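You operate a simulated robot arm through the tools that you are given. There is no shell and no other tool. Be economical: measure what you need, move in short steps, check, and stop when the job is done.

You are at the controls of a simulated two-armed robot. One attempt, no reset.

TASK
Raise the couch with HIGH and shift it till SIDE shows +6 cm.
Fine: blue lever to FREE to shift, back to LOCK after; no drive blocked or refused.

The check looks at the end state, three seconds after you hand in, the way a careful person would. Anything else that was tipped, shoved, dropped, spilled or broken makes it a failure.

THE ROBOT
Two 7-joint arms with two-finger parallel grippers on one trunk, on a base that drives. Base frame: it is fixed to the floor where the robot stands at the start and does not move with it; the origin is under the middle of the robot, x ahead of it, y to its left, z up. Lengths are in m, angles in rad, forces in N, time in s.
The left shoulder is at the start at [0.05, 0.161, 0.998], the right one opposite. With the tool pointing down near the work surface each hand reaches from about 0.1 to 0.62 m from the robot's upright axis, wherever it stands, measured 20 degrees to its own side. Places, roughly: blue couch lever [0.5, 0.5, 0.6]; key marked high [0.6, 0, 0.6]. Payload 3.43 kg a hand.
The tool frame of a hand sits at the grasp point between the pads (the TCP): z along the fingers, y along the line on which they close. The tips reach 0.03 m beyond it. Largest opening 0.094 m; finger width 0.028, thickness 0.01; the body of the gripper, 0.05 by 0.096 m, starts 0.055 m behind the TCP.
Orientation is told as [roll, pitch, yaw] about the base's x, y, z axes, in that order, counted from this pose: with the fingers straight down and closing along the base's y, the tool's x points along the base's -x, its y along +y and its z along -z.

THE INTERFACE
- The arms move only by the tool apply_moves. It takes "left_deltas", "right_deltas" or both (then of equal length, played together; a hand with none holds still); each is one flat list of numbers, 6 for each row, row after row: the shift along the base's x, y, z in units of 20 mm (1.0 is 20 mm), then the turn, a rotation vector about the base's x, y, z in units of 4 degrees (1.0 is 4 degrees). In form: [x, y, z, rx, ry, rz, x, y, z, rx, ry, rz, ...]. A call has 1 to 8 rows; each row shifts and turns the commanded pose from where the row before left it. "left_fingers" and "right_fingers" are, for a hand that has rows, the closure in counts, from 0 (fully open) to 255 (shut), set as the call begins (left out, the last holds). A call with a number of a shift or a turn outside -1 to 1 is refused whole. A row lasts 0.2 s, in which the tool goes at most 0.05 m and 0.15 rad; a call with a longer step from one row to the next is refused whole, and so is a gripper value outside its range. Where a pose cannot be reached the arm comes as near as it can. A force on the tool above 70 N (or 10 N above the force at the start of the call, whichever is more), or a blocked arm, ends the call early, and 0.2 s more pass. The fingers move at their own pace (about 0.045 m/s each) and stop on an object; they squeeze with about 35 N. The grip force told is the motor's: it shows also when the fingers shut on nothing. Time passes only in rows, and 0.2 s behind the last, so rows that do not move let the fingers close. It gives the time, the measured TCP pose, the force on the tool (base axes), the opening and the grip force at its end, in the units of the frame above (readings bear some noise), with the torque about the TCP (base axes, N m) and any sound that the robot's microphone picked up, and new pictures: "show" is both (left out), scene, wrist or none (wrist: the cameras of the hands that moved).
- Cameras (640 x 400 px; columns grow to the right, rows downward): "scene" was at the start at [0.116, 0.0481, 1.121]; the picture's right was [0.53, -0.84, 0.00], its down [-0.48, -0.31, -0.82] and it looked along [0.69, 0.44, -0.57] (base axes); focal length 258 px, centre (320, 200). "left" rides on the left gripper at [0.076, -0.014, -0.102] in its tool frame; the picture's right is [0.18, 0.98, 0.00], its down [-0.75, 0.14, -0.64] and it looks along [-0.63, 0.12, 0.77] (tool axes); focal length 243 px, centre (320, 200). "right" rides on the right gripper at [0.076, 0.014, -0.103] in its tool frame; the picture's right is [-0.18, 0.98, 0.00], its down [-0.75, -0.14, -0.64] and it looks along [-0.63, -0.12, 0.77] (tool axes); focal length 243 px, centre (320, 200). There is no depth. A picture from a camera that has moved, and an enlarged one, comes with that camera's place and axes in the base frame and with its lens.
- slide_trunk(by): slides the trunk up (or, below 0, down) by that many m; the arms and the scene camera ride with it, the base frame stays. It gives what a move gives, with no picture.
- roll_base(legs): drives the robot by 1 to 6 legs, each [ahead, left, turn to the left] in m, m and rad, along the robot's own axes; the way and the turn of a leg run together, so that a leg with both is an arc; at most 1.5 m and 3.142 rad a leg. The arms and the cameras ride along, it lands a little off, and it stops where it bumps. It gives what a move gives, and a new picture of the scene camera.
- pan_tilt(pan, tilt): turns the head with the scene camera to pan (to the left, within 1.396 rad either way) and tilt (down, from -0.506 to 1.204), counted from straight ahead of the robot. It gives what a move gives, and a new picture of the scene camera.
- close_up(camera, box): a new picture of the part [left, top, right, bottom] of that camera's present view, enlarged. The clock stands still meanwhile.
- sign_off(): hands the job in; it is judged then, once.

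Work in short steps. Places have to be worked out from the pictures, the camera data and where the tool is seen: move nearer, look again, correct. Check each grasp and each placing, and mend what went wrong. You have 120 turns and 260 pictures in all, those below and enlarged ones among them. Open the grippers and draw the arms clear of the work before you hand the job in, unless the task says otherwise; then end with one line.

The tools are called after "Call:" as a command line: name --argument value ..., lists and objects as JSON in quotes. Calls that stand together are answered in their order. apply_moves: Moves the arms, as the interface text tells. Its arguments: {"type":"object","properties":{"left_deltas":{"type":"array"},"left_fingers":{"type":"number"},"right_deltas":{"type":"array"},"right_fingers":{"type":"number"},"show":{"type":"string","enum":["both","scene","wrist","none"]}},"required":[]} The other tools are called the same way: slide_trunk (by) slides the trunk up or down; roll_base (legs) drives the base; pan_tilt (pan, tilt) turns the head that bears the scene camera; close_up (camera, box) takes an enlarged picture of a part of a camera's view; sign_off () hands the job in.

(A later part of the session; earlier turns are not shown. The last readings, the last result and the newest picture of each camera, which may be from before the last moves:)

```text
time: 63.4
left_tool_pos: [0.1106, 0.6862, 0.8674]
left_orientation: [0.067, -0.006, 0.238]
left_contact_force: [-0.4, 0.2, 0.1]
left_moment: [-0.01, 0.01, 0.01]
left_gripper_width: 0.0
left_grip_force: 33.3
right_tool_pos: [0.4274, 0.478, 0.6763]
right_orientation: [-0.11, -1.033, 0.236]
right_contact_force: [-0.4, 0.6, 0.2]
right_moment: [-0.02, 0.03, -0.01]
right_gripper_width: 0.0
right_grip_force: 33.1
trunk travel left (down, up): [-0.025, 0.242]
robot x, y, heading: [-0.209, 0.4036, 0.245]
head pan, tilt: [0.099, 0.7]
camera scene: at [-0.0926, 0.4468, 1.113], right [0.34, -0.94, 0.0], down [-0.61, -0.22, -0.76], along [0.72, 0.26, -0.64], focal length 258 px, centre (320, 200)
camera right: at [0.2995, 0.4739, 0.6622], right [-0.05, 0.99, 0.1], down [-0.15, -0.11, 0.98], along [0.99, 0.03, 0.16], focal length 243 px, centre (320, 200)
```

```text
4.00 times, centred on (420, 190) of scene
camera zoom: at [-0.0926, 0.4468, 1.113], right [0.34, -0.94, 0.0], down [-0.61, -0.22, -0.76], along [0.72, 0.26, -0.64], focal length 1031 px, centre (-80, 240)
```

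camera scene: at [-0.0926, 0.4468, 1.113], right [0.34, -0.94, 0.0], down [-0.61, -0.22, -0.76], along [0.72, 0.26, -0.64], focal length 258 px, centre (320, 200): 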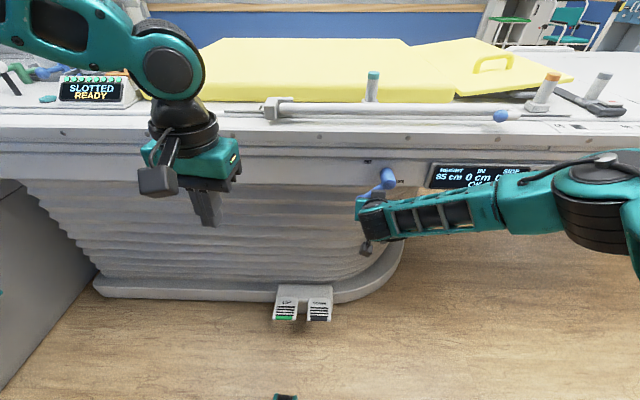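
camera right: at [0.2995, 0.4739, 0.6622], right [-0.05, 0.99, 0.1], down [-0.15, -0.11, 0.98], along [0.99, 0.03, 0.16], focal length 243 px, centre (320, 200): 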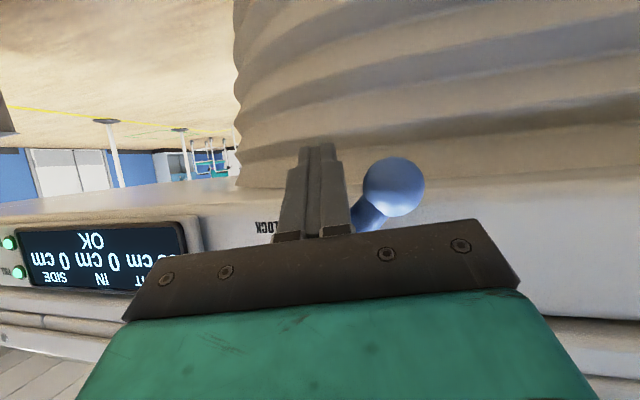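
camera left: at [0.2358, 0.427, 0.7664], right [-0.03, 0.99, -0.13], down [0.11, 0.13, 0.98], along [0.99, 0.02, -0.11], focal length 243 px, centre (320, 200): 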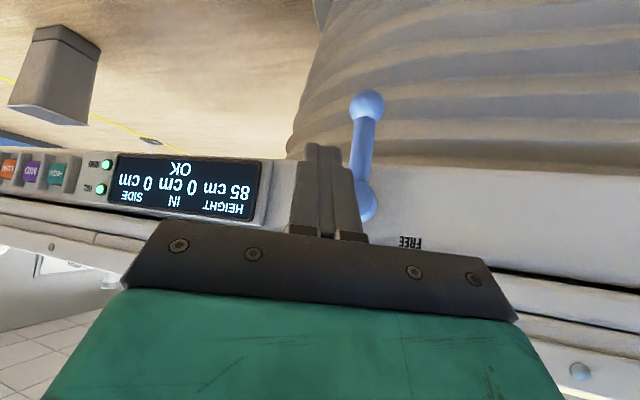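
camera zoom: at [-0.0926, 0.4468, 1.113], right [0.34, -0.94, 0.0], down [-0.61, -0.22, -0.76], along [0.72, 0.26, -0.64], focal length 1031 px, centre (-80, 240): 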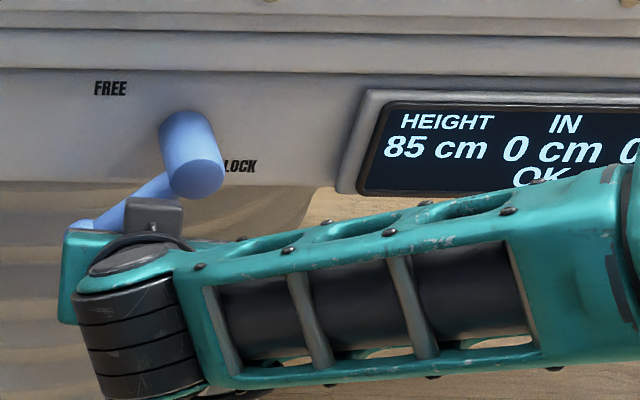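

Lever is at about 48°. Continue along the arc to ~90°.

Call:
apply_moves --right_deltas '[-0.2, 0.8, 0.3, 0, 0, 0, -0.2, 0.8, 0.3, 0, 0, 0, -0.18, 0.7, 0.7, 0, 0, 0]' --show "both"

Call:
close_up --camera "scene" --box '[320, 140, 480, 240]'

```text
time: 64.2
left_tool_pos: [0.1099, 0.6857, 0.8681]
left_orientation: [0.068, -0.006, 0.239]
left_contact_force: [-0.3, 0.1, -0.9]
left_moment: [-0.01, -0.02, -0.01]
left_gripper_width: 0.0002
left_grip_force: 32.4
right_tool_pos: [0.4144, 0.5243, 0.7019]
right_orientation: [-0.11, -1.034, 0.235]
right_contact_force: [0.7, 0.0, -0.2]
right_moment: [0.02, -0.01, 0.0]
right_gripper_width: 0.0
right_grip_force: 33.1
trunk travel left (down, up): [-0.025, 0.242]
robot x, y, heading: [-0.2074, 0.4097, 0.242]
head pan, tilt: [0.099, 0.7]
camera scene: at [-0.0926, 0.4468, 1.113], right [0.34, -0.94, 0.0], down [-0.61, -0.22, -0.77], along [0.72, 0.26, -0.64], focal length 258 px, centre (320, 200)
camera right: at [0.2875, 0.5203, 0.6883], right [-0.05, 0.99, 0.1], down [-0.15, -0.11, 0.98], along [0.99, 0.03, 0.16], focal length 243 px, centre (320, 200)
```

scene: 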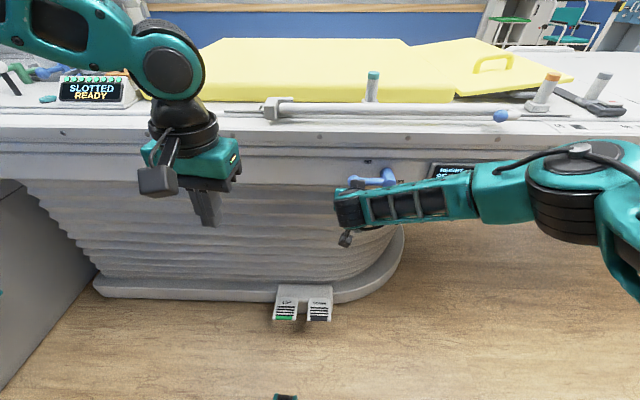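
right: 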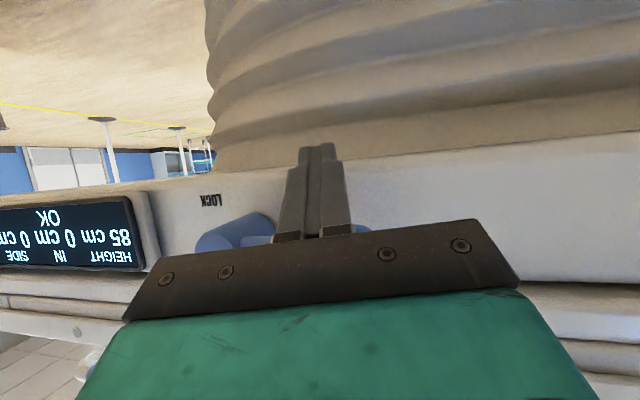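

```text
4.00 times, centred on (400, 190) of scene
camera zoom: at [-0.0926, 0.4468, 1.113], right [0.34, -0.94, 0.0], down [-0.61, -0.22, -0.77], along [0.72, 0.26, -0.64], focal length 1031 px, centre (0, 240)
```

zoom: 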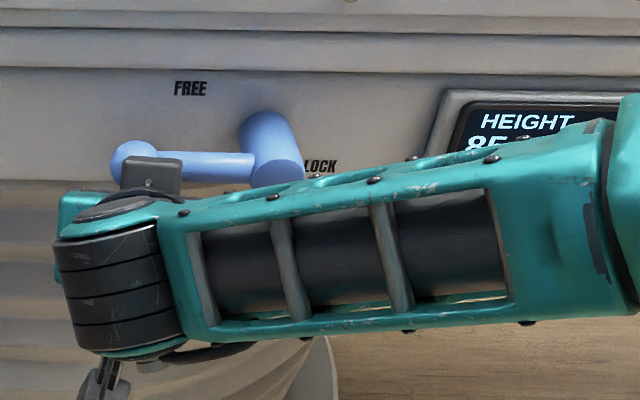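

The arm is about horizontal. I push up a little more to seat it against its stop, watching the force.

Call:
apply_moves --right_deltas '[0, 0, 0.25, 0, 0, 0, 0, 0, 0.25, 0, 0, 0]' --show "scene"

Call:
close_up --camera "scene" --box '[320, 140, 480, 240]'

```text
time: 64.8
left_tool_pos: [0.1102, 0.6864, 0.8664]
left_orientation: [0.066, -0.005, 0.237]
left_contact_force: [-0.5, 0.7, -0.4]
left_moment: [-0.01, -0.01, -0.01]
left_gripper_width: 0.0
left_grip_force: 33.2
right_tool_pos: [0.4141, 0.5245, 0.709]
right_orientation: [-0.11, -1.027, 0.237]
right_contact_force: [-0.2, 0.8, -11.0]
right_moment: [-0.16, -0.1, -0.01]
right_gripper_width: 0.0
right_grip_force: 32.7
trunk travel left (down, up): [-0.025, 0.242]
robot x, y, heading: [-0.2107, 0.4089, 0.244]
head pan, tilt: [0.099, 0.7]
camera scene: at [-0.0918, 0.4469, 1.1126], right [0.34, -0.94, 0.0], down [-0.61, -0.22, -0.76], along [0.72, 0.26, -0.64], focal length 258 px, centre (320, 200)
```

scene: 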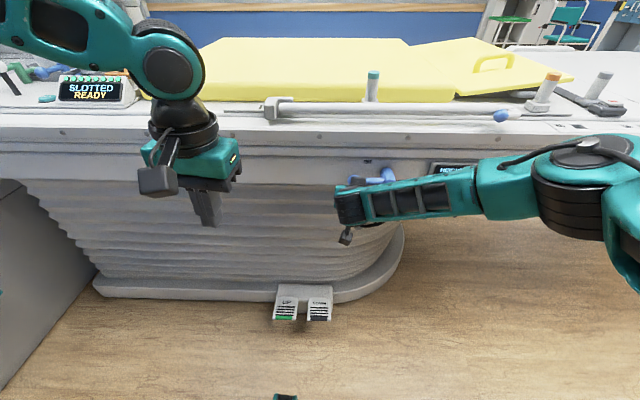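

```text
4.00 times, centred on (400, 190) of scene
camera zoom: at [-0.0918, 0.4469, 1.1126], right [0.34, -0.94, 0.0], down [-0.61, -0.22, -0.76], along [0.72, 0.26, -0.64], focal length 1031 px, centre (0, 240)
```

zoom: 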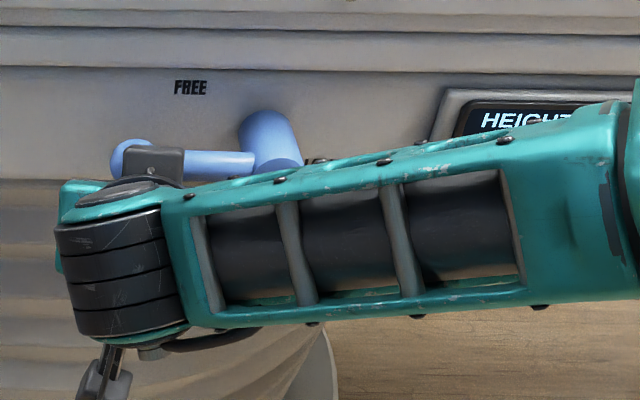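

11 N downward reaction: it is at its stop. I lower slightly and retreat back from the lever.

Call:
apply_moves --right_deltas '[0, 0, -0.8, 0, 0, 0, 0, 0, -0.5, 0, 0, 0, -0.95, -0.24, 0, 0, 0, 0, -0.95, -0.24, 0, 0, 0, 0, -0.95, -0.24, 0, 0, 0, 0, -0.5, -0.24, 0, 0, 0, 0]' --show "both"

Call:
close_up --camera "scene" --box '[320, 120, 560, 270]'

```text
time: 66.2
left_tool_pos: [0.1103, 0.6864, 0.8672]
left_orientation: [0.067, -0.006, 0.237]
left_contact_force: [-0.7, -1.3, 0.6]
left_moment: [0.0, 0.01, -0.01]
left_gripper_width: 0.0
left_grip_force: 33.1
right_tool_pos: [0.346, 0.5044, 0.6847]
right_orientation: [-0.11, -1.034, 0.235]
right_contact_force: [0.4, 0.1, 0.6]
right_moment: [-0.01, -0.01, 0.03]
right_gripper_width: 0.0
right_grip_force: 33.1
trunk travel left (down, up): [-0.025, 0.242]
robot x, y, heading: [-0.2085, 0.4053, 0.246]
head pan, tilt: [0.099, 0.7]
camera scene: at [-0.0926, 0.4467, 1.113], right [0.34, -0.94, 0.0], down [-0.61, -0.22, -0.76], along [0.72, 0.26, -0.64], focal length 258 px, centre (320, 200)
camera right: at [0.2187, 0.4999, 0.671], right [-0.05, 0.99, 0.1], down [-0.16, -0.11, 0.98], along [0.99, 0.03, 0.16], focal length 243 px, centre (320, 200)
```

scene: 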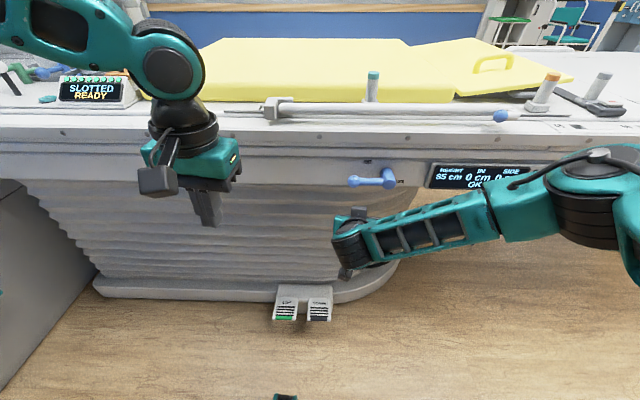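
right: 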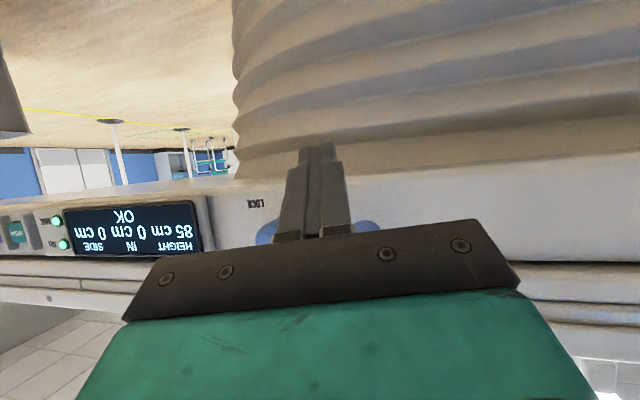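

```text
2.67 times, centred on (440, 195) of scene
camera zoom: at [-0.0926, 0.4467, 1.113], right [0.34, -0.94, 0.0], down [-0.61, -0.22, -0.76], along [0.72, 0.26, -0.64], focal length 687 px, centre (0, 213)
```

zoom: 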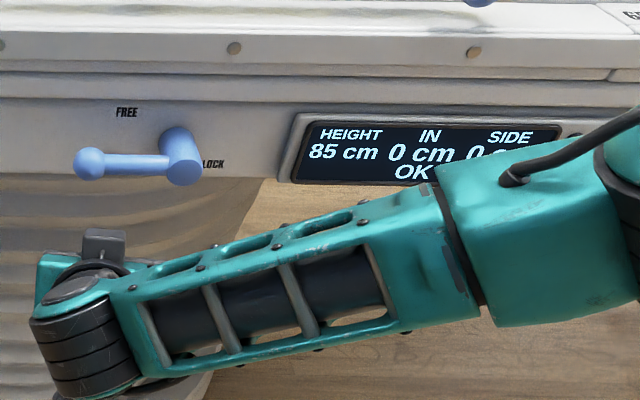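

Lever sits at FREE, display still OK. To learn the sign of SIDE, I'll press gently on the plain face panel between lever and display; first move the hand there.

Call:
apply_moves --right_deltas '[0.1, -0.9, 0.2, 0, 0, 0, 0.22, -0.9, 0.4, 0, 0, 0, 0.22, -0.9, 0.4, 0, 0, 0, 0.22, -0.9, 0.4, 0, 0, 0, 0.22, -0.9, 0.4, 0, 0, 0, 0.22, -0.9, 0.4, 0, 0, 0]' --show "wrist"

```text
time: 67.6
left_tool_pos: [0.109, 0.6863, 0.8668]
left_orientation: [0.068, -0.006, 0.237]
left_contact_force: [0.0, -0.1, -0.3]
left_moment: [0.0, -0.02, 0.02]
left_gripper_width: 0.0002
left_grip_force: 32.7
right_tool_pos: [0.3717, 0.3968, 0.7305]
right_orientation: [-0.11, -1.033, 0.24]
right_contact_force: [-0.3, 0.3, 1.0]
right_moment: [0.0, -0.02, -0.01]
right_gripper_width: 0.0
right_grip_force: 33.5
trunk travel left (down, up): [-0.025, 0.242]
robot x, y, heading: [-0.2133, 0.4063, 0.243]
head pan, tilt: [0.099, 0.7]
camera right: at [0.2447, 0.3923, 0.7158], right [-0.05, 0.99, 0.1], down [-0.15, -0.11, 0.98], along [0.99, 0.03, 0.16], focal length 243 px, centre (320, 200)
```

right: 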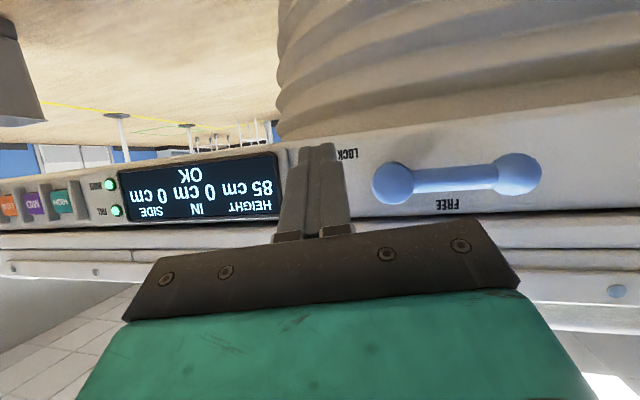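

Advance ~10 cm to just short of the panel.

Call:
apply_moves --right_deltas '[0.97, 0.2, 0, 0, 0, 0, 0.97, 0.2, 0, 0, 0, 0, 0.97, 0.2, 0, 0, 0, 0, 0.97, 0.2, 0, 0, 0, 0, 0.9, 0.2, 0, 0, 0, 0]' --show "wrist"

```text
time: 68.8
left_tool_pos: [0.1092, 0.6861, 0.8669]
left_orientation: [0.066, -0.006, 0.238]
left_contact_force: [0.6, 0.3, -0.7]
left_moment: [0.0, 0.01, 0.03]
left_gripper_width: 0.0
left_grip_force: 33.2
right_tool_pos: [0.4685, 0.4163, 0.7307]
right_orientation: [-0.11, -1.032, 0.235]
right_contact_force: [0.9, -0.4, -0.8]
right_moment: [0.02, -0.01, 0.0]
right_gripper_width: 0.0
right_grip_force: 33.3
trunk travel left (down, up): [-0.025, 0.242]
robot x, y, heading: [-0.2098, 0.4049, 0.246]
head pan, tilt: [0.099, 0.7]
camera right: at [0.341, 0.4118, 0.7163], right [-0.05, 0.99, 0.1], down [-0.15, -0.11, 0.98], along [0.99, 0.03, 0.16], focal length 243 px, centre (320, 200)
```

right: 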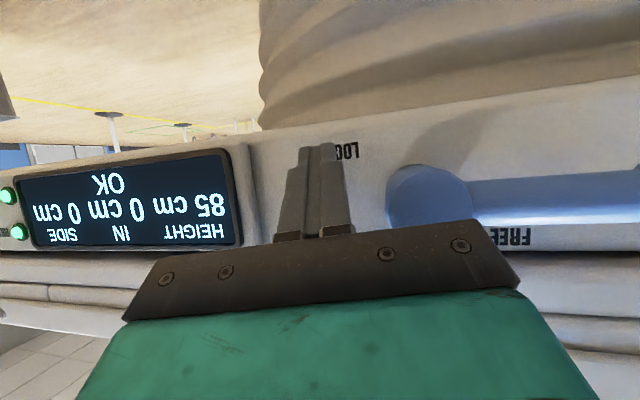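

The wrist camera reads the display well. I step forward in 5–6 mm steps to contact and a light push.

Call:
apply_moves --right_deltas '[0.3, 0.07, 0, 0, 0, 0, 0.3, 0.07, 0, 0, 0, 0, 0.3, 0.07, 0, 0, 0, 0, 0.3, 0.07, 0, 0, 0, 0, 0.2, 0.05, 0, 0, 0, 0]' --show "wrist"

```text
time: 69.4
left_tool_pos: [0.1056, 0.6839, 0.869]
left_orientation: [0.066, -0.012, 0.234]
left_contact_force: [-0.2, -0.2, 0.6]
left_moment: [0.0, 0.0, 0.02]
left_gripper_width: 0.0
left_grip_force: 33.3
right_tool_pos: [0.4687, 0.4169, 0.731]
right_orientation: [-0.112, -1.027, 0.234]
right_contact_force: [-34.5, -13.8, 21.1]
right_moment: [0.19, -0.48, 0.04]
right_gripper_width: 0.0
right_grip_force: 32.9
trunk travel left (down, up): [-0.025, 0.242]
robot x, y, heading: [-0.213, 0.4061, 0.24]
head pan, tilt: [0.099, 0.7]
stopped in row 2 (right hand): the force on the tool passed its limit at 80 N (the readings are from after the stop); the commanded pose is now the measured one
camera right: at [0.3414, 0.4122, 0.7169], right [-0.04, 0.99, 0.1], down [-0.15, -0.11, 0.98], along [0.99, 0.03, 0.15], focal length 243 px, centre (320, 200)
```

right: 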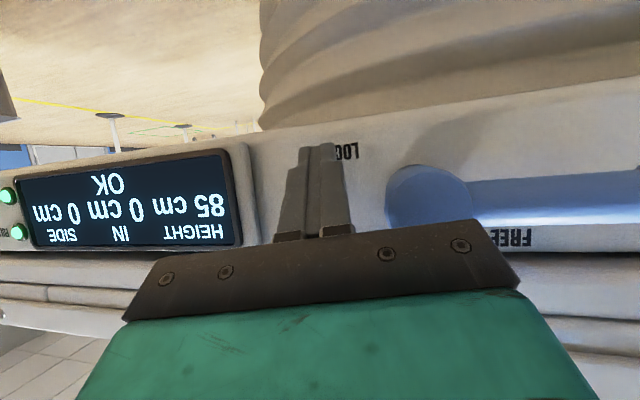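

The panel took 80 N without moving, so pushing straight in isn't the free direction (or it needs the blue handle). I back off and look at the blue handle.

Call:
apply_moves --right_deltas '[-0.97, -0.24, 0, 0, 0, 0, -0.97, -0.24, 0, 0, 0, 0, -0.97, -0.24, 0, 0, 0, 0, -0.97, -0.24, 0, 0, 0, 0, -0.97, -0.24, 0, 0, 0, 0, -0.97, -0.24, 0, 0, 0, 0]' --left_deltas '[-0.9, 0, 0, 0, 0, 0, -0.9, 0, 0, 0, 0, 0, 0, 0, 0, 0, 0, 0, 0, 0, 0, 0, 0, 0, 0, 0, 0, 0, 0, 0, 0, 0, 0, 0, 0, 0]' --show "none"

Call:
pan_tilt --pan 0.8 --tilt 0.6

Call:
close_up --camera "scene" --box '[0, 0, 640, 400]'

```text
time: 70.8
left_tool_pos: [0.0726, 0.6864, 0.8678]
left_orientation: [0.067, -0.006, 0.237]
left_contact_force: [0.3, -0.1, 0.2]
left_moment: [0.0, 0.02, 0.01]
left_gripper_width: 0.0002
left_grip_force: 32.7
right_tool_pos: [0.3538, 0.3888, 0.7257]
right_orientation: [-0.109, -1.021, 0.236]
right_contact_force: [0.4, 0.3, -0.1]
right_moment: [0.02, 0.01, 0.0]
right_gripper_width: 0.0002
right_grip_force: 32.8
trunk travel left (down, up): [-0.025, 0.242]
robot x, y, heading: [-0.2146, 0.4065, 0.242]
head pan, tilt: [0.099, 0.7]
```

```text
time: 71.8
left_tool_pos: [0.0731, 0.6869, 0.8652]
left_orientation: [0.067, -0.005, 0.235]
left_contact_force: [0.4, -0.8, -0.3]
left_moment: [-0.02, 0.02, -0.03]
left_gripper_width: 0.0001
left_grip_force: 32.5
right_tool_pos: [0.3543, 0.3896, 0.7249]
right_orientation: [-0.113, -1.021, 0.236]
right_contact_force: [-0.1, 0.3, 0.4]
right_moment: [-0.01, 0.02, 0.01]
right_gripper_width: 0.0
right_grip_force: 32.8
trunk travel left (down, up): [-0.025, 0.242]
robot x, y, heading: [-0.211, 0.4078, 0.243]
head pan, tilt: [0.799, 0.6]
camera scene: at [-0.1289, 0.4938, 1.1216], right [0.86, -0.51, 0.0], down [-0.29, -0.49, -0.83], along [0.42, 0.71, -0.56], focal length 258 px, centre (320, 200)
```

scene: 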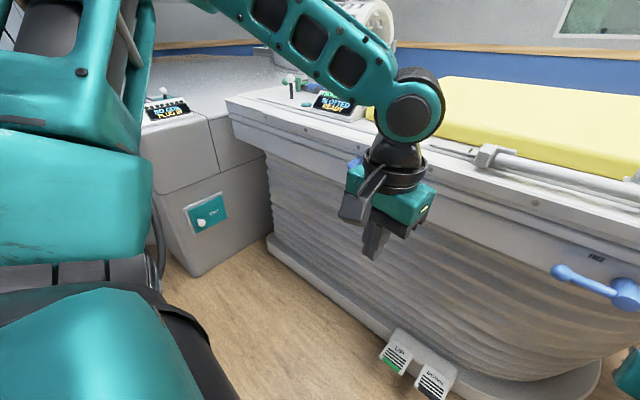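

```text
1.00 times, centred on (320, 200) of scene (not enlarged: the box is as wide or as high as the picture)
camera zoom: at [-0.1289, 0.4938, 1.1216], right [0.86, -0.51, 0.0], down [-0.29, -0.49, -0.83], along [0.42, 0.71, -0.56], focal length 258 px, centre (320, 200)
```

zoom: 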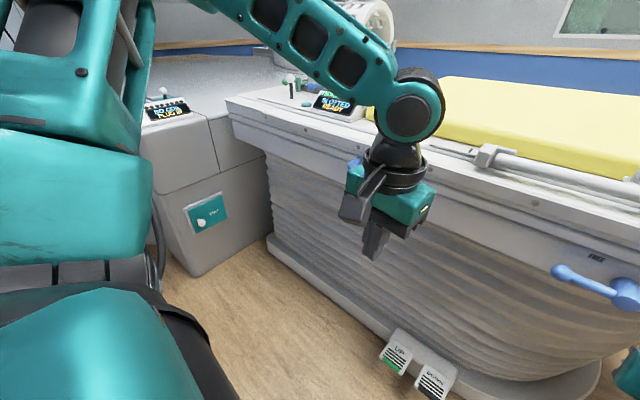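

The contact was abrupt (stiff step), so the test wasn't conclusive. I retry: return to just short of the panel, then press with 2 mm steps and see whether the hand creeps forward.

Call:
apply_moves --right_deltas '[0.97, 0.24, 0.05, 0, 0, 0, 0.97, 0.24, 0.05, 0, 0, 0, 0.97, 0.24, 0.05, 0, 0, 0, 0.97, 0.24, 0.05, 0, 0, 0, 0.97, 0.24, 0.05, 0, 0, 0, 0.6, 0.15, 0, 0, 0, 0, 0.1, 0.02, 0, 0, 0, 0]' --show "none"

Call:
apply_moves --right_deltas '[0.06, 0.015, 0, 0, 0, 0, 0.06, 0.015, 0, 0, 0, 0, 0.06, 0.015, 0, 0, 0, 0, 0.06, 0.015, 0, 0, 0, 0, 0.06, 0.015, 0, 0, 0, 0, 0.06, 0.015, 0, 0, 0, 0, 0.06, 0.015, 0, 0, 0, 0, 0.06, 0.015, 0, 0, 0, 0]' --show "wrist"

```text
time: 73.4
left_tool_pos: [0.0738, 0.6861, 0.8672]
left_orientation: [0.065, -0.006, 0.236]
left_contact_force: [-0.1, -0.3, 0.1]
left_moment: [0.01, 0.01, 0.01]
left_gripper_width: 0.0001
left_grip_force: 33.6
right_tool_pos: [0.4667, 0.4151, 0.731]
right_orientation: [-0.111, -1.021, 0.235]
right_contact_force: [0.5, -0.1, -0.2]
right_moment: [-0.06, 0.04, -0.01]
right_gripper_width: 0.0
right_grip_force: 33.4
trunk travel left (down, up): [-0.025, 0.242]
robot x, y, heading: [-0.211, 0.4082, 0.241]
head pan, tilt: [0.799, 0.6]
```

```text
time: 75.2
left_tool_pos: [0.0701, 0.6845, 0.8681]
left_orientation: [0.067, -0.01, 0.234]
left_contact_force: [0.1, 0.3, 0.1]
left_moment: [0.01, -0.02, -0.02]
left_gripper_width: 0.0001
left_grip_force: 32.9
right_tool_pos: [0.4687, 0.4168, 0.7304]
right_orientation: [-0.108, -1.014, 0.234]
right_contact_force: [-27.3, -10.4, 16.5]
right_moment: [0.2, -0.38, 0.04]
right_gripper_width: 0.0002
right_grip_force: 33.1
trunk travel left (down, up): [-0.025, 0.242]
robot x, y, heading: [-0.2155, 0.404, 0.246]
head pan, tilt: [0.799, 0.6]
stopped in row 8 (right hand): the force on the tool passed its limit at 73 N (the readings are from after the stop); the commanded pose is now the measured one
camera right: at [0.3411, 0.4125, 0.7183], right [-0.04, 0.99, 0.1], down [-0.14, -0.11, 0.99], along [0.99, 0.03, 0.14], focal length 243 px, centre (320, 200)
```

right: 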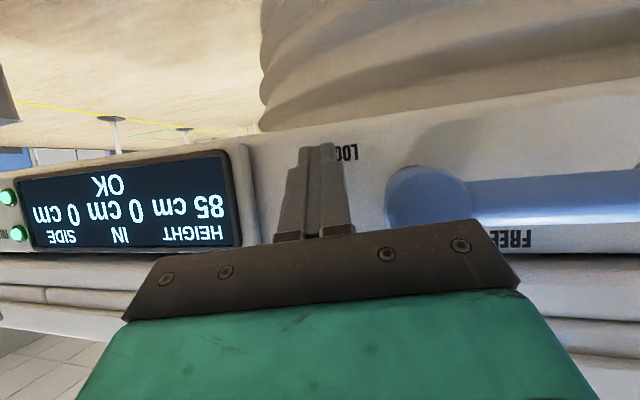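

No movement at 73 N, so +SIDE is probably toward me, pulled by the matching blue handle. I retract the right hand (un-pitching) before driving toward the handle.

Call:
apply_moves --right_deltas '[-1, -0.25, 0, 0, 0, 0, -1, -0.25, 0, 0, 0, 0, -1, -0.25, 0, 0, 0, 0, -1, -0.25, 0.5, -0.247, 0.969, 0, -0.6, -0.15, 0.9, -0.247, 0.969, 0, -0.6, -0.15, 0.9, -0.247, 0.969, 0, -0.6, -0.15, 0.9, -0.247, 0.969, 0, -0.6, -0.15, 0.9, -0.247, 0.969, 0]' --show "none"

Call:
apply_moves --right_deltas '[-0.3, 0, 0.5, -0.247, 0.969, 0, -0.3, 0, 0.5, -0.247, 0.969, 0, -0.3, 0, 0.5, -0.247, 0.969, 0, -0.3, 0, 0.5, -0.247, 0.969, 0, -0.3, 0, 0.5, -0.247, 0.969, 0, -0.3, 0, 0.5, -0.247, 0.969, 0, -0.3, 0, 0.5, -0.247, 0.969, 0, -0.3, 0, 0.5, -0.247, 0.969, 0]' --show "none"

Call:
roll_base --legs '[[0, 0.28, 0]]'

```text
time: 77.0
left_tool_pos: [0.0725, 0.6852, 0.8658]
left_orientation: [0.065, -0.007, 0.235]
left_contact_force: [0.1, 0.2, 0.9]
left_moment: [-0.01, -0.02, -0.01]
left_gripper_width: 0.0
left_grip_force: 33.4
right_tool_pos: [0.3432, 0.3865, 0.8093]
right_orientation: [-0.117, -0.657, 0.241]
right_contact_force: [0.3, 0.1, -0.4]
right_moment: [-0.01, 0.01, -0.01]
right_gripper_width: 0.0
right_grip_force: 33.0
trunk travel left (down, up): [-0.025, 0.242]
robot x, y, heading: [-0.2117, 0.4091, 0.243]
head pan, tilt: [0.799, 0.6]
```

```text
time: 78.8
left_tool_pos: [0.0735, 0.6858, 0.8664]
left_orientation: [0.067, -0.005, 0.234]
left_contact_force: [-0.1, 0.0, -0.7]
left_moment: [-0.03, -0.02, 0.02]
left_gripper_width: 0.0
left_grip_force: 32.8
right_tool_pos: [0.296, 0.3849, 0.8901]
right_orientation: [-0.12, -0.1, 0.246]
right_contact_force: [0.7, -0.1, 0.0]
right_moment: [-0.03, 0.02, 0.0]
right_gripper_width: 0.0
right_grip_force: 32.9
trunk travel left (down, up): [-0.025, 0.242]
robot x, y, heading: [-0.2147, 0.4084, 0.238]
head pan, tilt: [0.799, 0.6]
```

```text
time: 81.8
left_tool_pos: [0.0069, 0.9539, 0.8665]
left_orientation: [0.065, -0.007, 0.233]
left_contact_force: [0.1, 0.4, -0.7]
left_moment: [-0.01, -0.02, 0.01]
left_gripper_width: 0.0001
left_grip_force: 32.5
right_tool_pos: [0.2284, 0.6529, 0.8883]
right_orientation: [-0.119, -0.103, 0.244]
right_contact_force: [-0.3, 0.4, -0.2]
right_moment: [0.01, -0.02, 0.03]
right_gripper_width: 0.0
right_grip_force: 32.9
trunk travel left (down, up): [-0.025, 0.242]
robot x, y, heading: [-0.2784, 0.6732, 0.237]
head pan, tilt: [0.799, 0.6]
camera scene: at [-0.1954, 0.7618, 1.1216], right [0.86, -0.51, 0.0], down [-0.29, -0.49, -0.83], along [0.42, 0.71, -0.56], focal length 258 px, centre (320, 200)
```

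scene: 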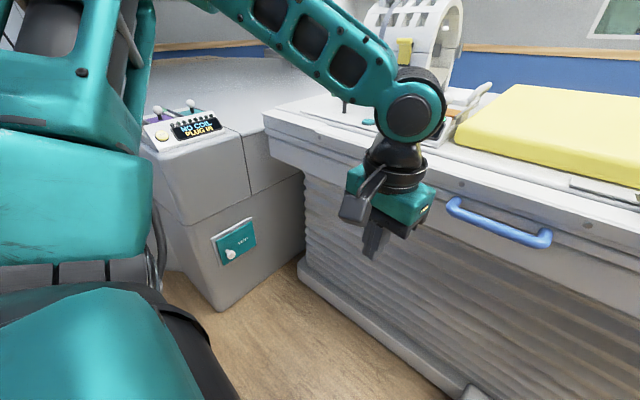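

Blue handle triangulated: bar mid ≈(0.297, 0.918, 0.798), about 16 cm long, ~7 cm off the panel. I'll hook it from behind with closed left fingers pointing down. Drive 0.1 m ahead first.

Call:
roll_base --legs '[[0.1, 0, 0]]'

Call:
apply_moves --left_deltas '[0.5, -0.3, 0.5, 0, 0, 0, 0.8, -0.3, 0, 0, 0, 0, 0.8, -0.3, 0, 0, 0, 0, 0.8, -0.3, 0, 0, 0, 0]' --show "both"

```text
time: 83.0
left_tool_pos: [0.1034, 0.9779, 0.867]
left_orientation: [0.067, -0.004, 0.233]
left_contact_force: [-1.0, 0.8, -0.8]
left_moment: [0.02, 0.0, -0.02]
left_gripper_width: 0.0
left_grip_force: 32.6
right_tool_pos: [0.3258, 0.6775, 0.8882]
right_orientation: [-0.12, -0.101, 0.243]
right_contact_force: [-0.5, 1.0, -0.3]
right_moment: [-0.01, -0.01, -0.02]
right_gripper_width: 0.0002
right_grip_force: 33.2
trunk travel left (down, up): [-0.025, 0.242]
robot x, y, heading: [-0.1848, 0.7023, 0.24]
head pan, tilt: [0.799, 0.6]
camera scene: at [-0.0987, 0.7855, 1.1215], right [0.86, -0.51, 0.0], down [-0.29, -0.49, -0.82], along [0.42, 0.71, -0.57], focal length 258 px, centre (320, 200)
```

scene: 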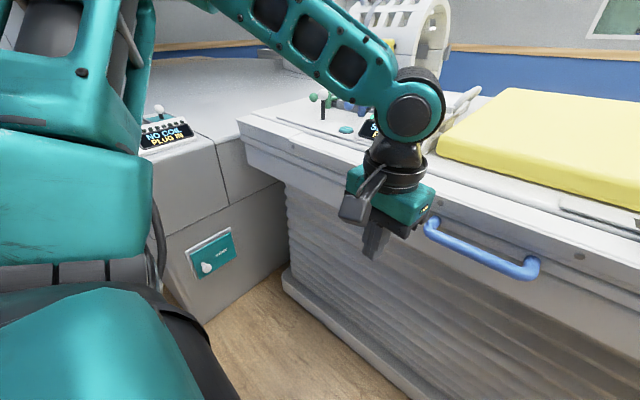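

```text
time: 84.0
left_tool_pos: [0.1619, 0.9538, 0.8778]
left_orientation: [0.066, -0.008, 0.232]
left_contact_force: [-0.2, -0.2, 0.3]
left_moment: [-0.03, -0.01, 0.0]
left_gripper_width: 0.0
left_grip_force: 33.0
right_tool_pos: [0.3263, 0.6773, 0.8895]
right_orientation: [-0.121, -0.101, 0.244]
right_contact_force: [0.3, 0.2, -0.4]
right_moment: [-0.01, 0.0, 0.0]
right_gripper_width: 0.0
right_grip_force: 32.6
trunk travel left (down, up): [-0.025, 0.242]
robot x, y, heading: [-0.1893, 0.7021, 0.242]
head pan, tilt: [0.799, 0.6]
camera scene: at [-0.0988, 0.7855, 1.1216], right [0.86, -0.51, 0.0], down [-0.29, -0.49, -0.82], along [0.42, 0.71, -0.57], focal length 258 px, centre (320, 200)
camera left: at [0.0921, 0.9158, 0.9763], right [-0.41, 0.91, 0.06], down [0.71, 0.27, 0.65], along [0.58, 0.31, -0.75], focal length 243 px, centre (320, 200)
```

scene: 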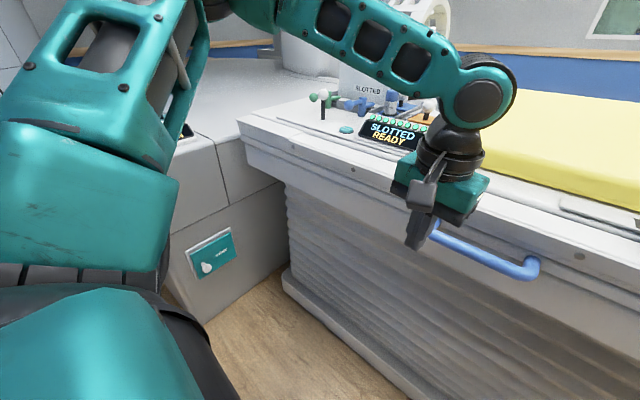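
left: 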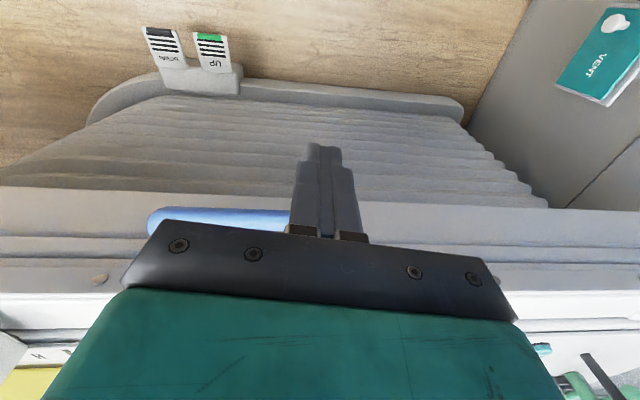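

The left-cam view agrees with the handle estimate. I move over the bar (tips at z≈0.848, bar top ≈0.81) to the gap behind it.

Call:
apply_moves --left_deltas '[1, -0.18, 0, 0, 0, 0, 1, -0.18, 0, 0, 0, 0, 1, -0.18, 0, 0, 0, 0, 1, -0.18, 0, 0, 0, 0, 1, -0.18, 0, 0, 0, 0, 1, -0.18, 0, 0, 0, 0, 1, -0.18, 0, 0, 0, 0, 1, -0.18, 0, 0, 0, 0]' --show "both"

Call:
close_up --camera "scene" --box '[380, 140, 620, 300]'

```text
time: 85.8
left_tool_pos: [0.247, 0.973, 0.8832]
left_orientation: [0.066, -0.008, 0.234]
left_contact_force: [-0.2, 0.6, 0.9]
left_moment: [-0.02, -0.01, 0.0]
left_gripper_width: 0.0002
left_grip_force: 33.2
left hand out of reach, approached as far as the arm can: row 4, 5, 6, 7, 8
right_tool_pos: [0.3257, 0.6772, 0.8887]
right_orientation: [-0.121, -0.103, 0.244]
right_contact_force: [-0.3, 0.1, 0.3]
right_moment: [0.0, -0.01, 0.0]
right_gripper_width: 0.0001
right_grip_force: 33.1
trunk travel left (down, up): [-0.025, 0.242]
robot x, y, heading: [-0.183, 0.7003, 0.24]
head pan, tilt: [0.799, 0.6]
camera scene: at [-0.0989, 0.7855, 1.1216], right [0.86, -0.51, 0.0], down [-0.29, -0.49, -0.83], along [0.42, 0.71, -0.56], focal length 258 px, centre (320, 200)
camera left: at [0.1773, 0.9357, 0.9824], right [-0.41, 0.91, 0.06], down [0.71, 0.27, 0.65], along [0.58, 0.31, -0.75], focal length 243 px, centre (320, 200)
```

scene: 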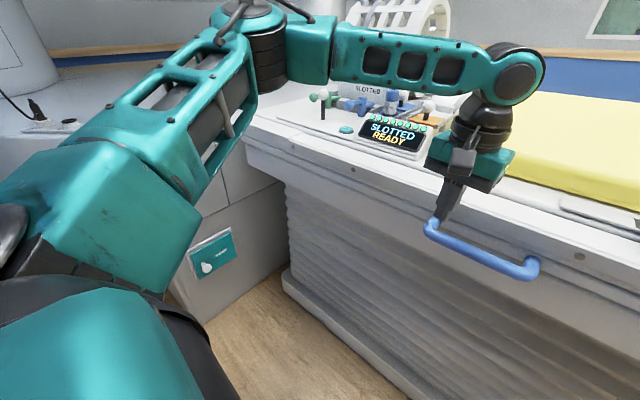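
left: 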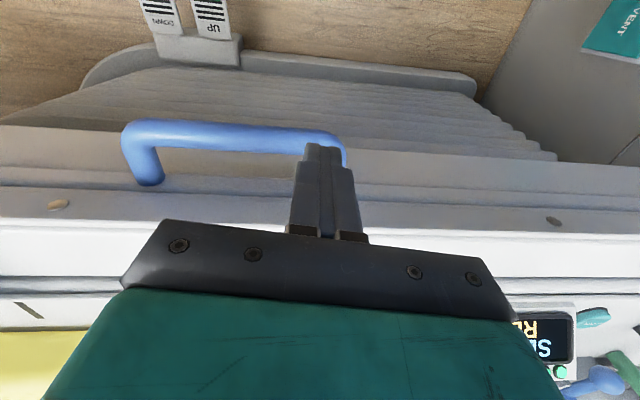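

```text
2.50 times, centred on (500, 220) of scene
camera zoom: at [-0.0989, 0.7855, 1.1216], right [0.86, -0.51, 0.0], down [-0.29, -0.49, -0.83], along [0.42, 0.71, -0.56], focal length 644 px, centre (-130, 150)
```

zoom: 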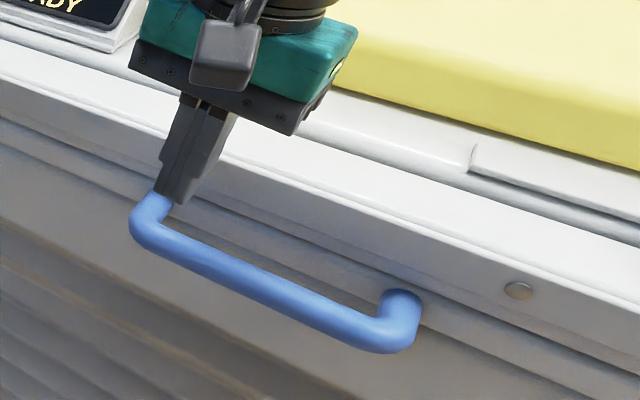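

The left arm needs the target nearer and more to its own side. I pull the right hand back, then shift the base ~8 cm ahead and ~12 cm right.

Call:
apply_moves --right_deltas '[-1, -0.25, 0.2, 0, 0, 0, -1, -0.25, 0.2, 0, 0, 0, -1, -0.25, 0.2, 0, 0, 0, -1, -0.25, 0.2, 0, 0, 0, -1, -0.25, 0, 0, 0, 0, -1, -0.25, 0, 0, 0, 0, -0.5, -0.2, 0, 0, 0, 0]' --left_deltas '[-1, 0, 0.2, 0, 0, 0, -1, 0, 0.2, 0, 0, 0, -1, 0, 0.1, 0, 0, 0, -1, 0, 0, 0, 0, 0, -1, 0, 0, 0, 0, 0, 0, 0, 0, 0, 0, 0, 0, 0, 0, 0, 0, 0]' --show "none"

Call:
roll_base --legs '[[0.083, -0.127, 0]]'

```text
time: 87.4
left_tool_pos: [0.1479, 0.9723, 0.8929]
left_orientation: [0.066, -0.005, 0.235]
left_contact_force: [0.6, 0.8, 0.2]
left_moment: [0.0, 0.02, 0.04]
left_gripper_width: 0.0001
left_grip_force: 33.0
right_tool_pos: [0.1947, 0.6423, 0.905]
right_orientation: [-0.12, -0.101, 0.243]
right_contact_force: [-0.7, 0.6, 1.0]
right_moment: [0.0, -0.01, -0.01]
right_gripper_width: 0.0
right_grip_force: 32.9
trunk travel left (down, up): [-0.025, 0.242]
robot x, y, heading: [-0.186, 0.6925, 0.239]
head pan, tilt: [0.799, 0.6]
```

```text
time: 89.2
left_tool_pos: [0.2606, 0.8659, 0.8918]
left_orientation: [0.067, -0.006, 0.236]
left_contact_force: [-0.1, 0.2, -0.5]
left_moment: [0.03, -0.01, 0.02]
left_gripper_width: 0.0
left_grip_force: 32.6
right_tool_pos: [0.3086, 0.5365, 0.905]
right_orientation: [-0.12, -0.102, 0.245]
right_contact_force: [-0.4, 0.2, 0.6]
right_moment: [0.01, 0.04, 0.01]
right_gripper_width: 0.0
right_grip_force: 32.4
trunk travel left (down, up): [-0.025, 0.242]
robot x, y, heading: [-0.0727, 0.5906, 0.243]
head pan, tilt: [0.799, 0.6]
camera scene: at [0.0144, 0.6797, 1.1216], right [0.86, -0.5, 0.0], down [-0.28, -0.49, -0.83], along [0.42, 0.71, -0.56], focal length 258 px, centre (320, 200)
```

scene: 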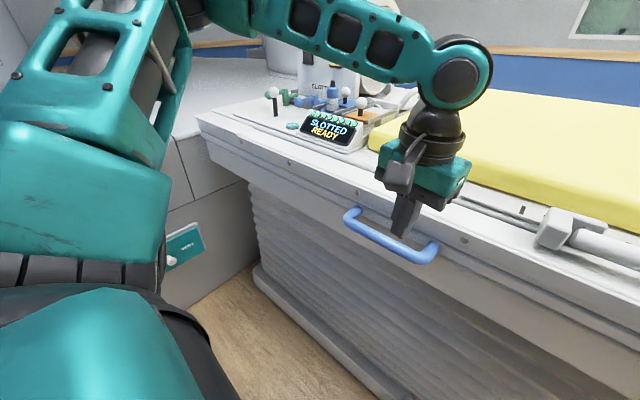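

Now move over the gap behind the bar.

Call:
apply_moves --left_deltas '[0.8, 0.6, -0.1, 0, 0, 0, 0.8, 0.6, -0.1, 0, 0, 0, 0.9, 0.6, -0.1, 0, 0, 0, 0.9, 0.6, -0.1, 0, 0, 0]' --show "wrist"

Call:
close_up --camera "scene" --box '[320, 130, 560, 290]'

```text
time: 90.2
left_tool_pos: [0.3284, 0.9129, 0.8863]
left_orientation: [0.065, -0.007, 0.234]
left_contact_force: [-6.0, -8.8, 0.2]
left_moment: [-0.1, 0.31, -0.03]
left_gripper_width: 0.0001
left_grip_force: 33.0
right_tool_pos: [0.3071, 0.5351, 0.905]
right_orientation: [-0.12, -0.102, 0.245]
right_contact_force: [-0.2, 0.4, 0.2]
right_moment: [0.0, 0.03, -0.01]
right_gripper_width: 0.0001
right_grip_force: 32.4
trunk travel left (down, up): [-0.025, 0.242]
robot x, y, heading: [-0.0695, 0.5926, 0.244]
head pan, tilt: [0.799, 0.6]
camera left: at [0.2585, 0.875, 0.9851], right [-0.41, 0.91, 0.06], down [0.71, 0.27, 0.65], along [0.58, 0.31, -0.75], focal length 243 px, centre (320, 200)
```

left: 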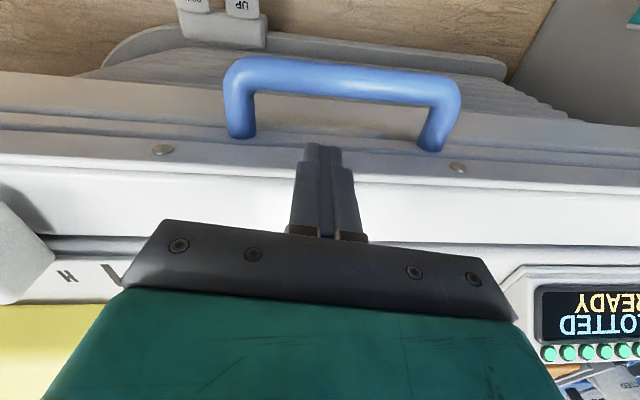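

```text
2.50 times, centred on (440, 210) of scene
camera zoom: at [0.0135, 0.6786, 1.1218], right [0.86, -0.5, 0.0], down [-0.28, -0.49, -0.83], along [0.42, 0.71, -0.56], focal length 644 px, centre (20, 175)
```

zoom: 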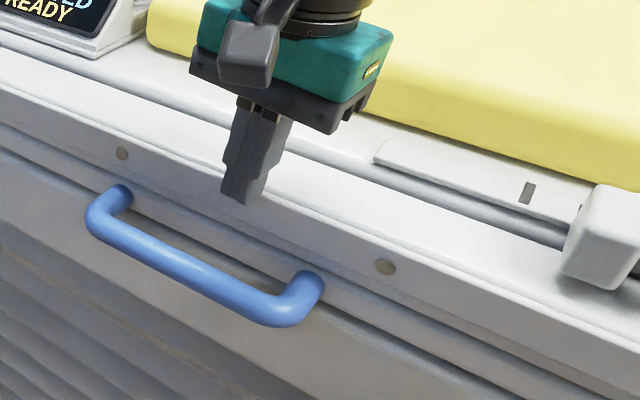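

The fingertip just touches the upper ledge (light 10 N), which overhangs; the gap behind the bar is ~3.5 cm. I back off and tilt the hand ~32° forward so it can hook in behind the bar with the gripper body leaning away from the ledge.

Call:
apply_moves --left_deltas '[-0.6, -0.1, 0.2, 0, 0, 0, -0.6, 0, 0.1, 0.247, -0.969, 0, -0.4, 0, 0, 0.247, -0.969, 0, -0.3, 0, -0.1, 0.247, -0.969, 0, -0.2, 0.05, -0.1, 0.247, -0.969, 0, -0.2, 0.05, -0.2, 0.247, -0.969, 0, -0.1, 0.05, -0.2, 0.247, -0.969, 0, -0.1, 0, -0.2, 0.247, -0.969, 0]' --show "both"

Call:
close_up --camera "scene" --box '[320, 130, 560, 290]'

```text
time: 92.0
left_tool_pos: [0.2782, 0.9149, 0.8738]
left_orientation: [0.073, -0.497, 0.236]
left_contact_force: [-0.8, -0.4, -0.4]
left_moment: [-0.02, -0.03, -0.01]
left_gripper_width: 0.0
left_grip_force: 33.2
right_tool_pos: [0.31, 0.5361, 0.9051]
right_orientation: [-0.122, -0.103, 0.244]
right_contact_force: [0.6, 0.1, -0.4]
right_moment: [0.0, 0.0, -0.02]
right_gripper_width: 0.0
right_grip_force: 33.0
trunk travel left (down, up): [-0.025, 0.242]
robot x, y, heading: [-0.0679, 0.5944, 0.244]
head pan, tilt: [0.799, 0.6]
camera scene: at [0.0143, 0.6798, 1.1216], right [0.86, -0.5, 0.0], down [-0.28, -0.49, -0.83], along [0.42, 0.71, -0.56], focal length 258 px, centre (320, 200)
camera left: at [0.172, 0.8688, 0.925], right [-0.42, 0.91, -0.03], down [0.32, 0.17, 0.93], along [0.85, 0.38, -0.36], focal length 243 px, centre (320, 200)
```

scene: 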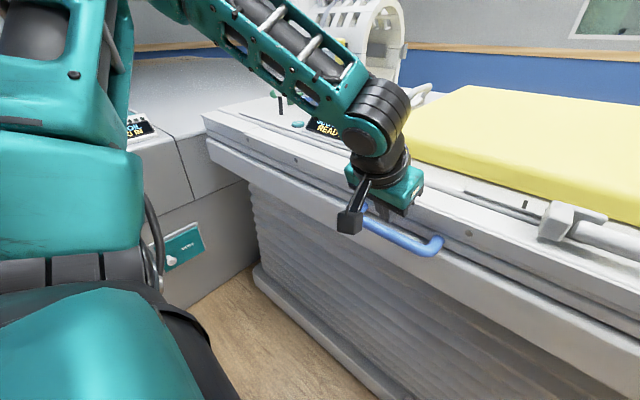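
left: 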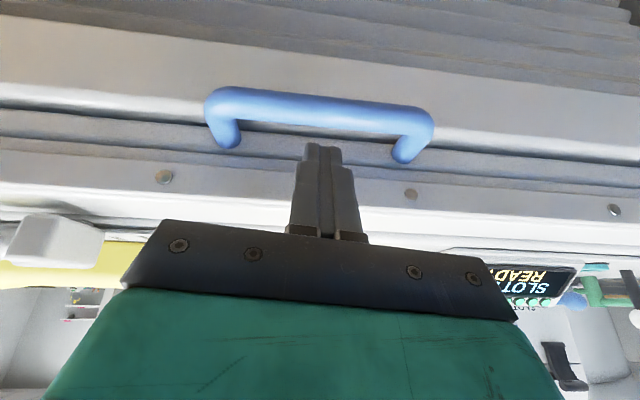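

```text
2.50 times, centred on (440, 210) of scene
camera zoom: at [0.0143, 0.6798, 1.1216], right [0.86, -0.5, 0.0], down [-0.28, -0.49, -0.83], along [0.42, 0.71, -0.56], focal length 644 px, centre (20, 175)
```

zoom: 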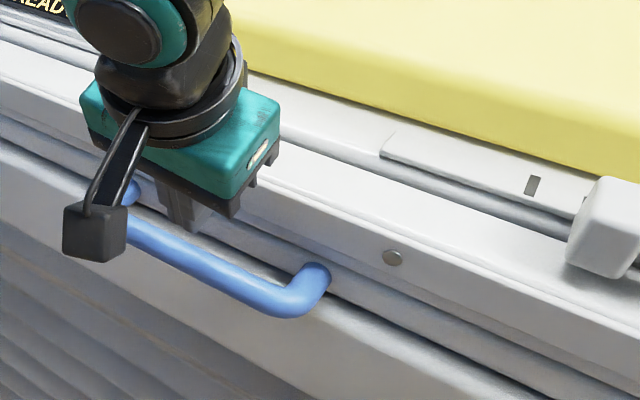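

Hand posture is good. I shift slightly in, then slide along the finger axis into the gap behind the bar.

Call:
apply_moves --left_deltas '[0.5, 0.12, 0, 0, 0, 0, 0.347, 0.088, -0.66, 0, 0, 0, 0.347, 0.088, -0.66, 0, 0, 0, 0.347, 0.088, -0.66, 0, 0, 0]' --show "both"

Call:
close_up --camera "left" --box '[180, 40, 460, 240]'

```text
time: 93.0
left_tool_pos: [0.3151, 0.924, 0.8413]
left_orientation: [0.076, -0.513, 0.23]
left_contact_force: [10.4, 1.8, 14.3]
left_moment: [-0.29, 1.2, 0.07]
left_gripper_width: 0.0
left_grip_force: 32.7
right_tool_pos: [0.3082, 0.536, 0.9043]
right_orientation: [-0.119, -0.103, 0.244]
right_contact_force: [0.0, -0.2, -0.1]
right_moment: [-0.01, -0.03, 0.05]
right_gripper_width: 0.0
right_grip_force: 33.3
trunk travel left (down, up): [-0.025, 0.242]
robot x, y, heading: [-0.0711, 0.5914, 0.245]
head pan, tilt: [0.799, 0.6]
camera scene: at [0.0134, 0.6787, 1.1226], right [0.86, -0.5, 0.0], down [-0.28, -0.49, -0.83], along [0.42, 0.71, -0.56], focal length 258 px, centre (320, 200)
camera left: at [0.2059, 0.8766, 0.8901], right [-0.42, 0.91, -0.03], down [0.31, 0.17, 0.94], along [0.86, 0.38, -0.35], focal length 243 px, centre (320, 200)
```

scene: 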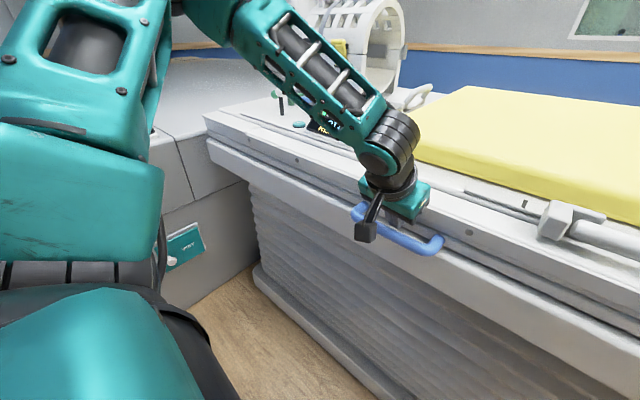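
left: 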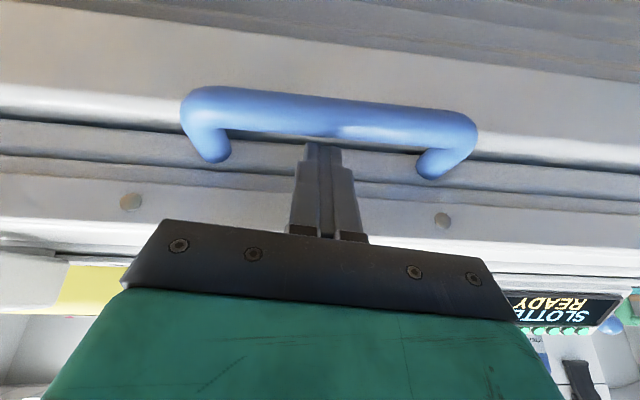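

```text
2.00 times, centred on (320, 140) of left
camera zoom: at [0.2059, 0.8766, 0.8901], right [-0.42, 0.91, -0.03], down [0.31, 0.17, 0.94], along [0.86, 0.38, -0.35], focal length 485 px, centre (320, 320)
```

zoom: 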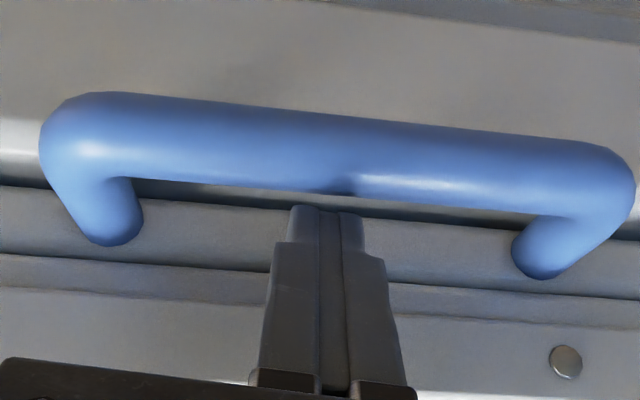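

Contact at ~18 N pushing the finger up and forward: most likely the tip rides on the bar. I back out along the finger, shift a little inward and re-check.

Call:
apply_moves --left_deltas '[-0.347, -0.088, 0.66, 0, 0, 0, 0, 0, 0, 0, 0, 0]' --show "wrist"

Call:
close_up --camera "scene" --box '[330, 150, 490, 260]'

```text
time: 93.6
left_tool_pos: [0.3001, 0.9216, 0.8447]
left_orientation: [0.076, -0.485, 0.236]
left_contact_force: [-7.7, -2.8, -0.9]
left_moment: [0.08, 0.17, 0.02]
left_gripper_width: 0.0001
left_grip_force: 32.5
right_tool_pos: [0.3081, 0.5375, 0.9043]
right_orientation: [-0.12, -0.101, 0.245]
right_contact_force: [0.6, -0.8, 0.8]
right_moment: [0.0, 0.0, -0.02]
right_gripper_width: 0.0
right_grip_force: 32.8
trunk travel left (down, up): [-0.025, 0.242]
robot x, y, heading: [-0.0698, 0.5941, 0.246]
head pan, tilt: [0.799, 0.6]
camera left: at [0.1937, 0.8746, 0.8977], right [-0.42, 0.91, -0.02], down [0.33, 0.18, 0.93], along [0.84, 0.38, -0.37], focal length 243 px, centre (320, 200)
```

left: 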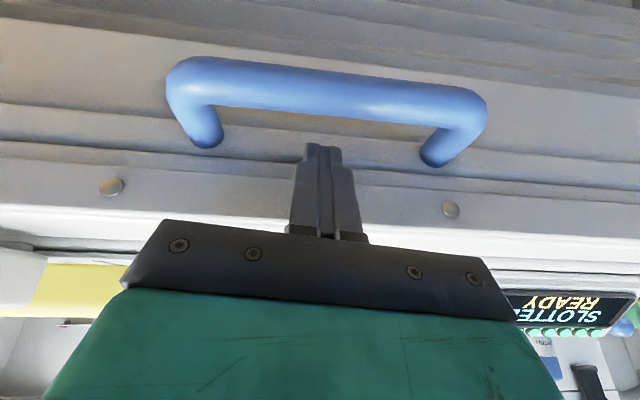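

```text
3.64 times, centred on (410, 205) of scene
camera zoom: at [0.0138, 0.6796, 1.1215], right [0.86, -0.5, 0.0], down [-0.28, -0.49, -0.83], along [0.42, 0.71, -0.56], focal length 937 px, centre (-7, 182)
```

zoom: 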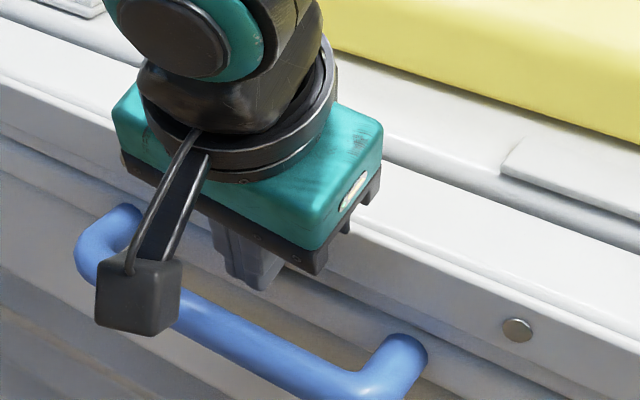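

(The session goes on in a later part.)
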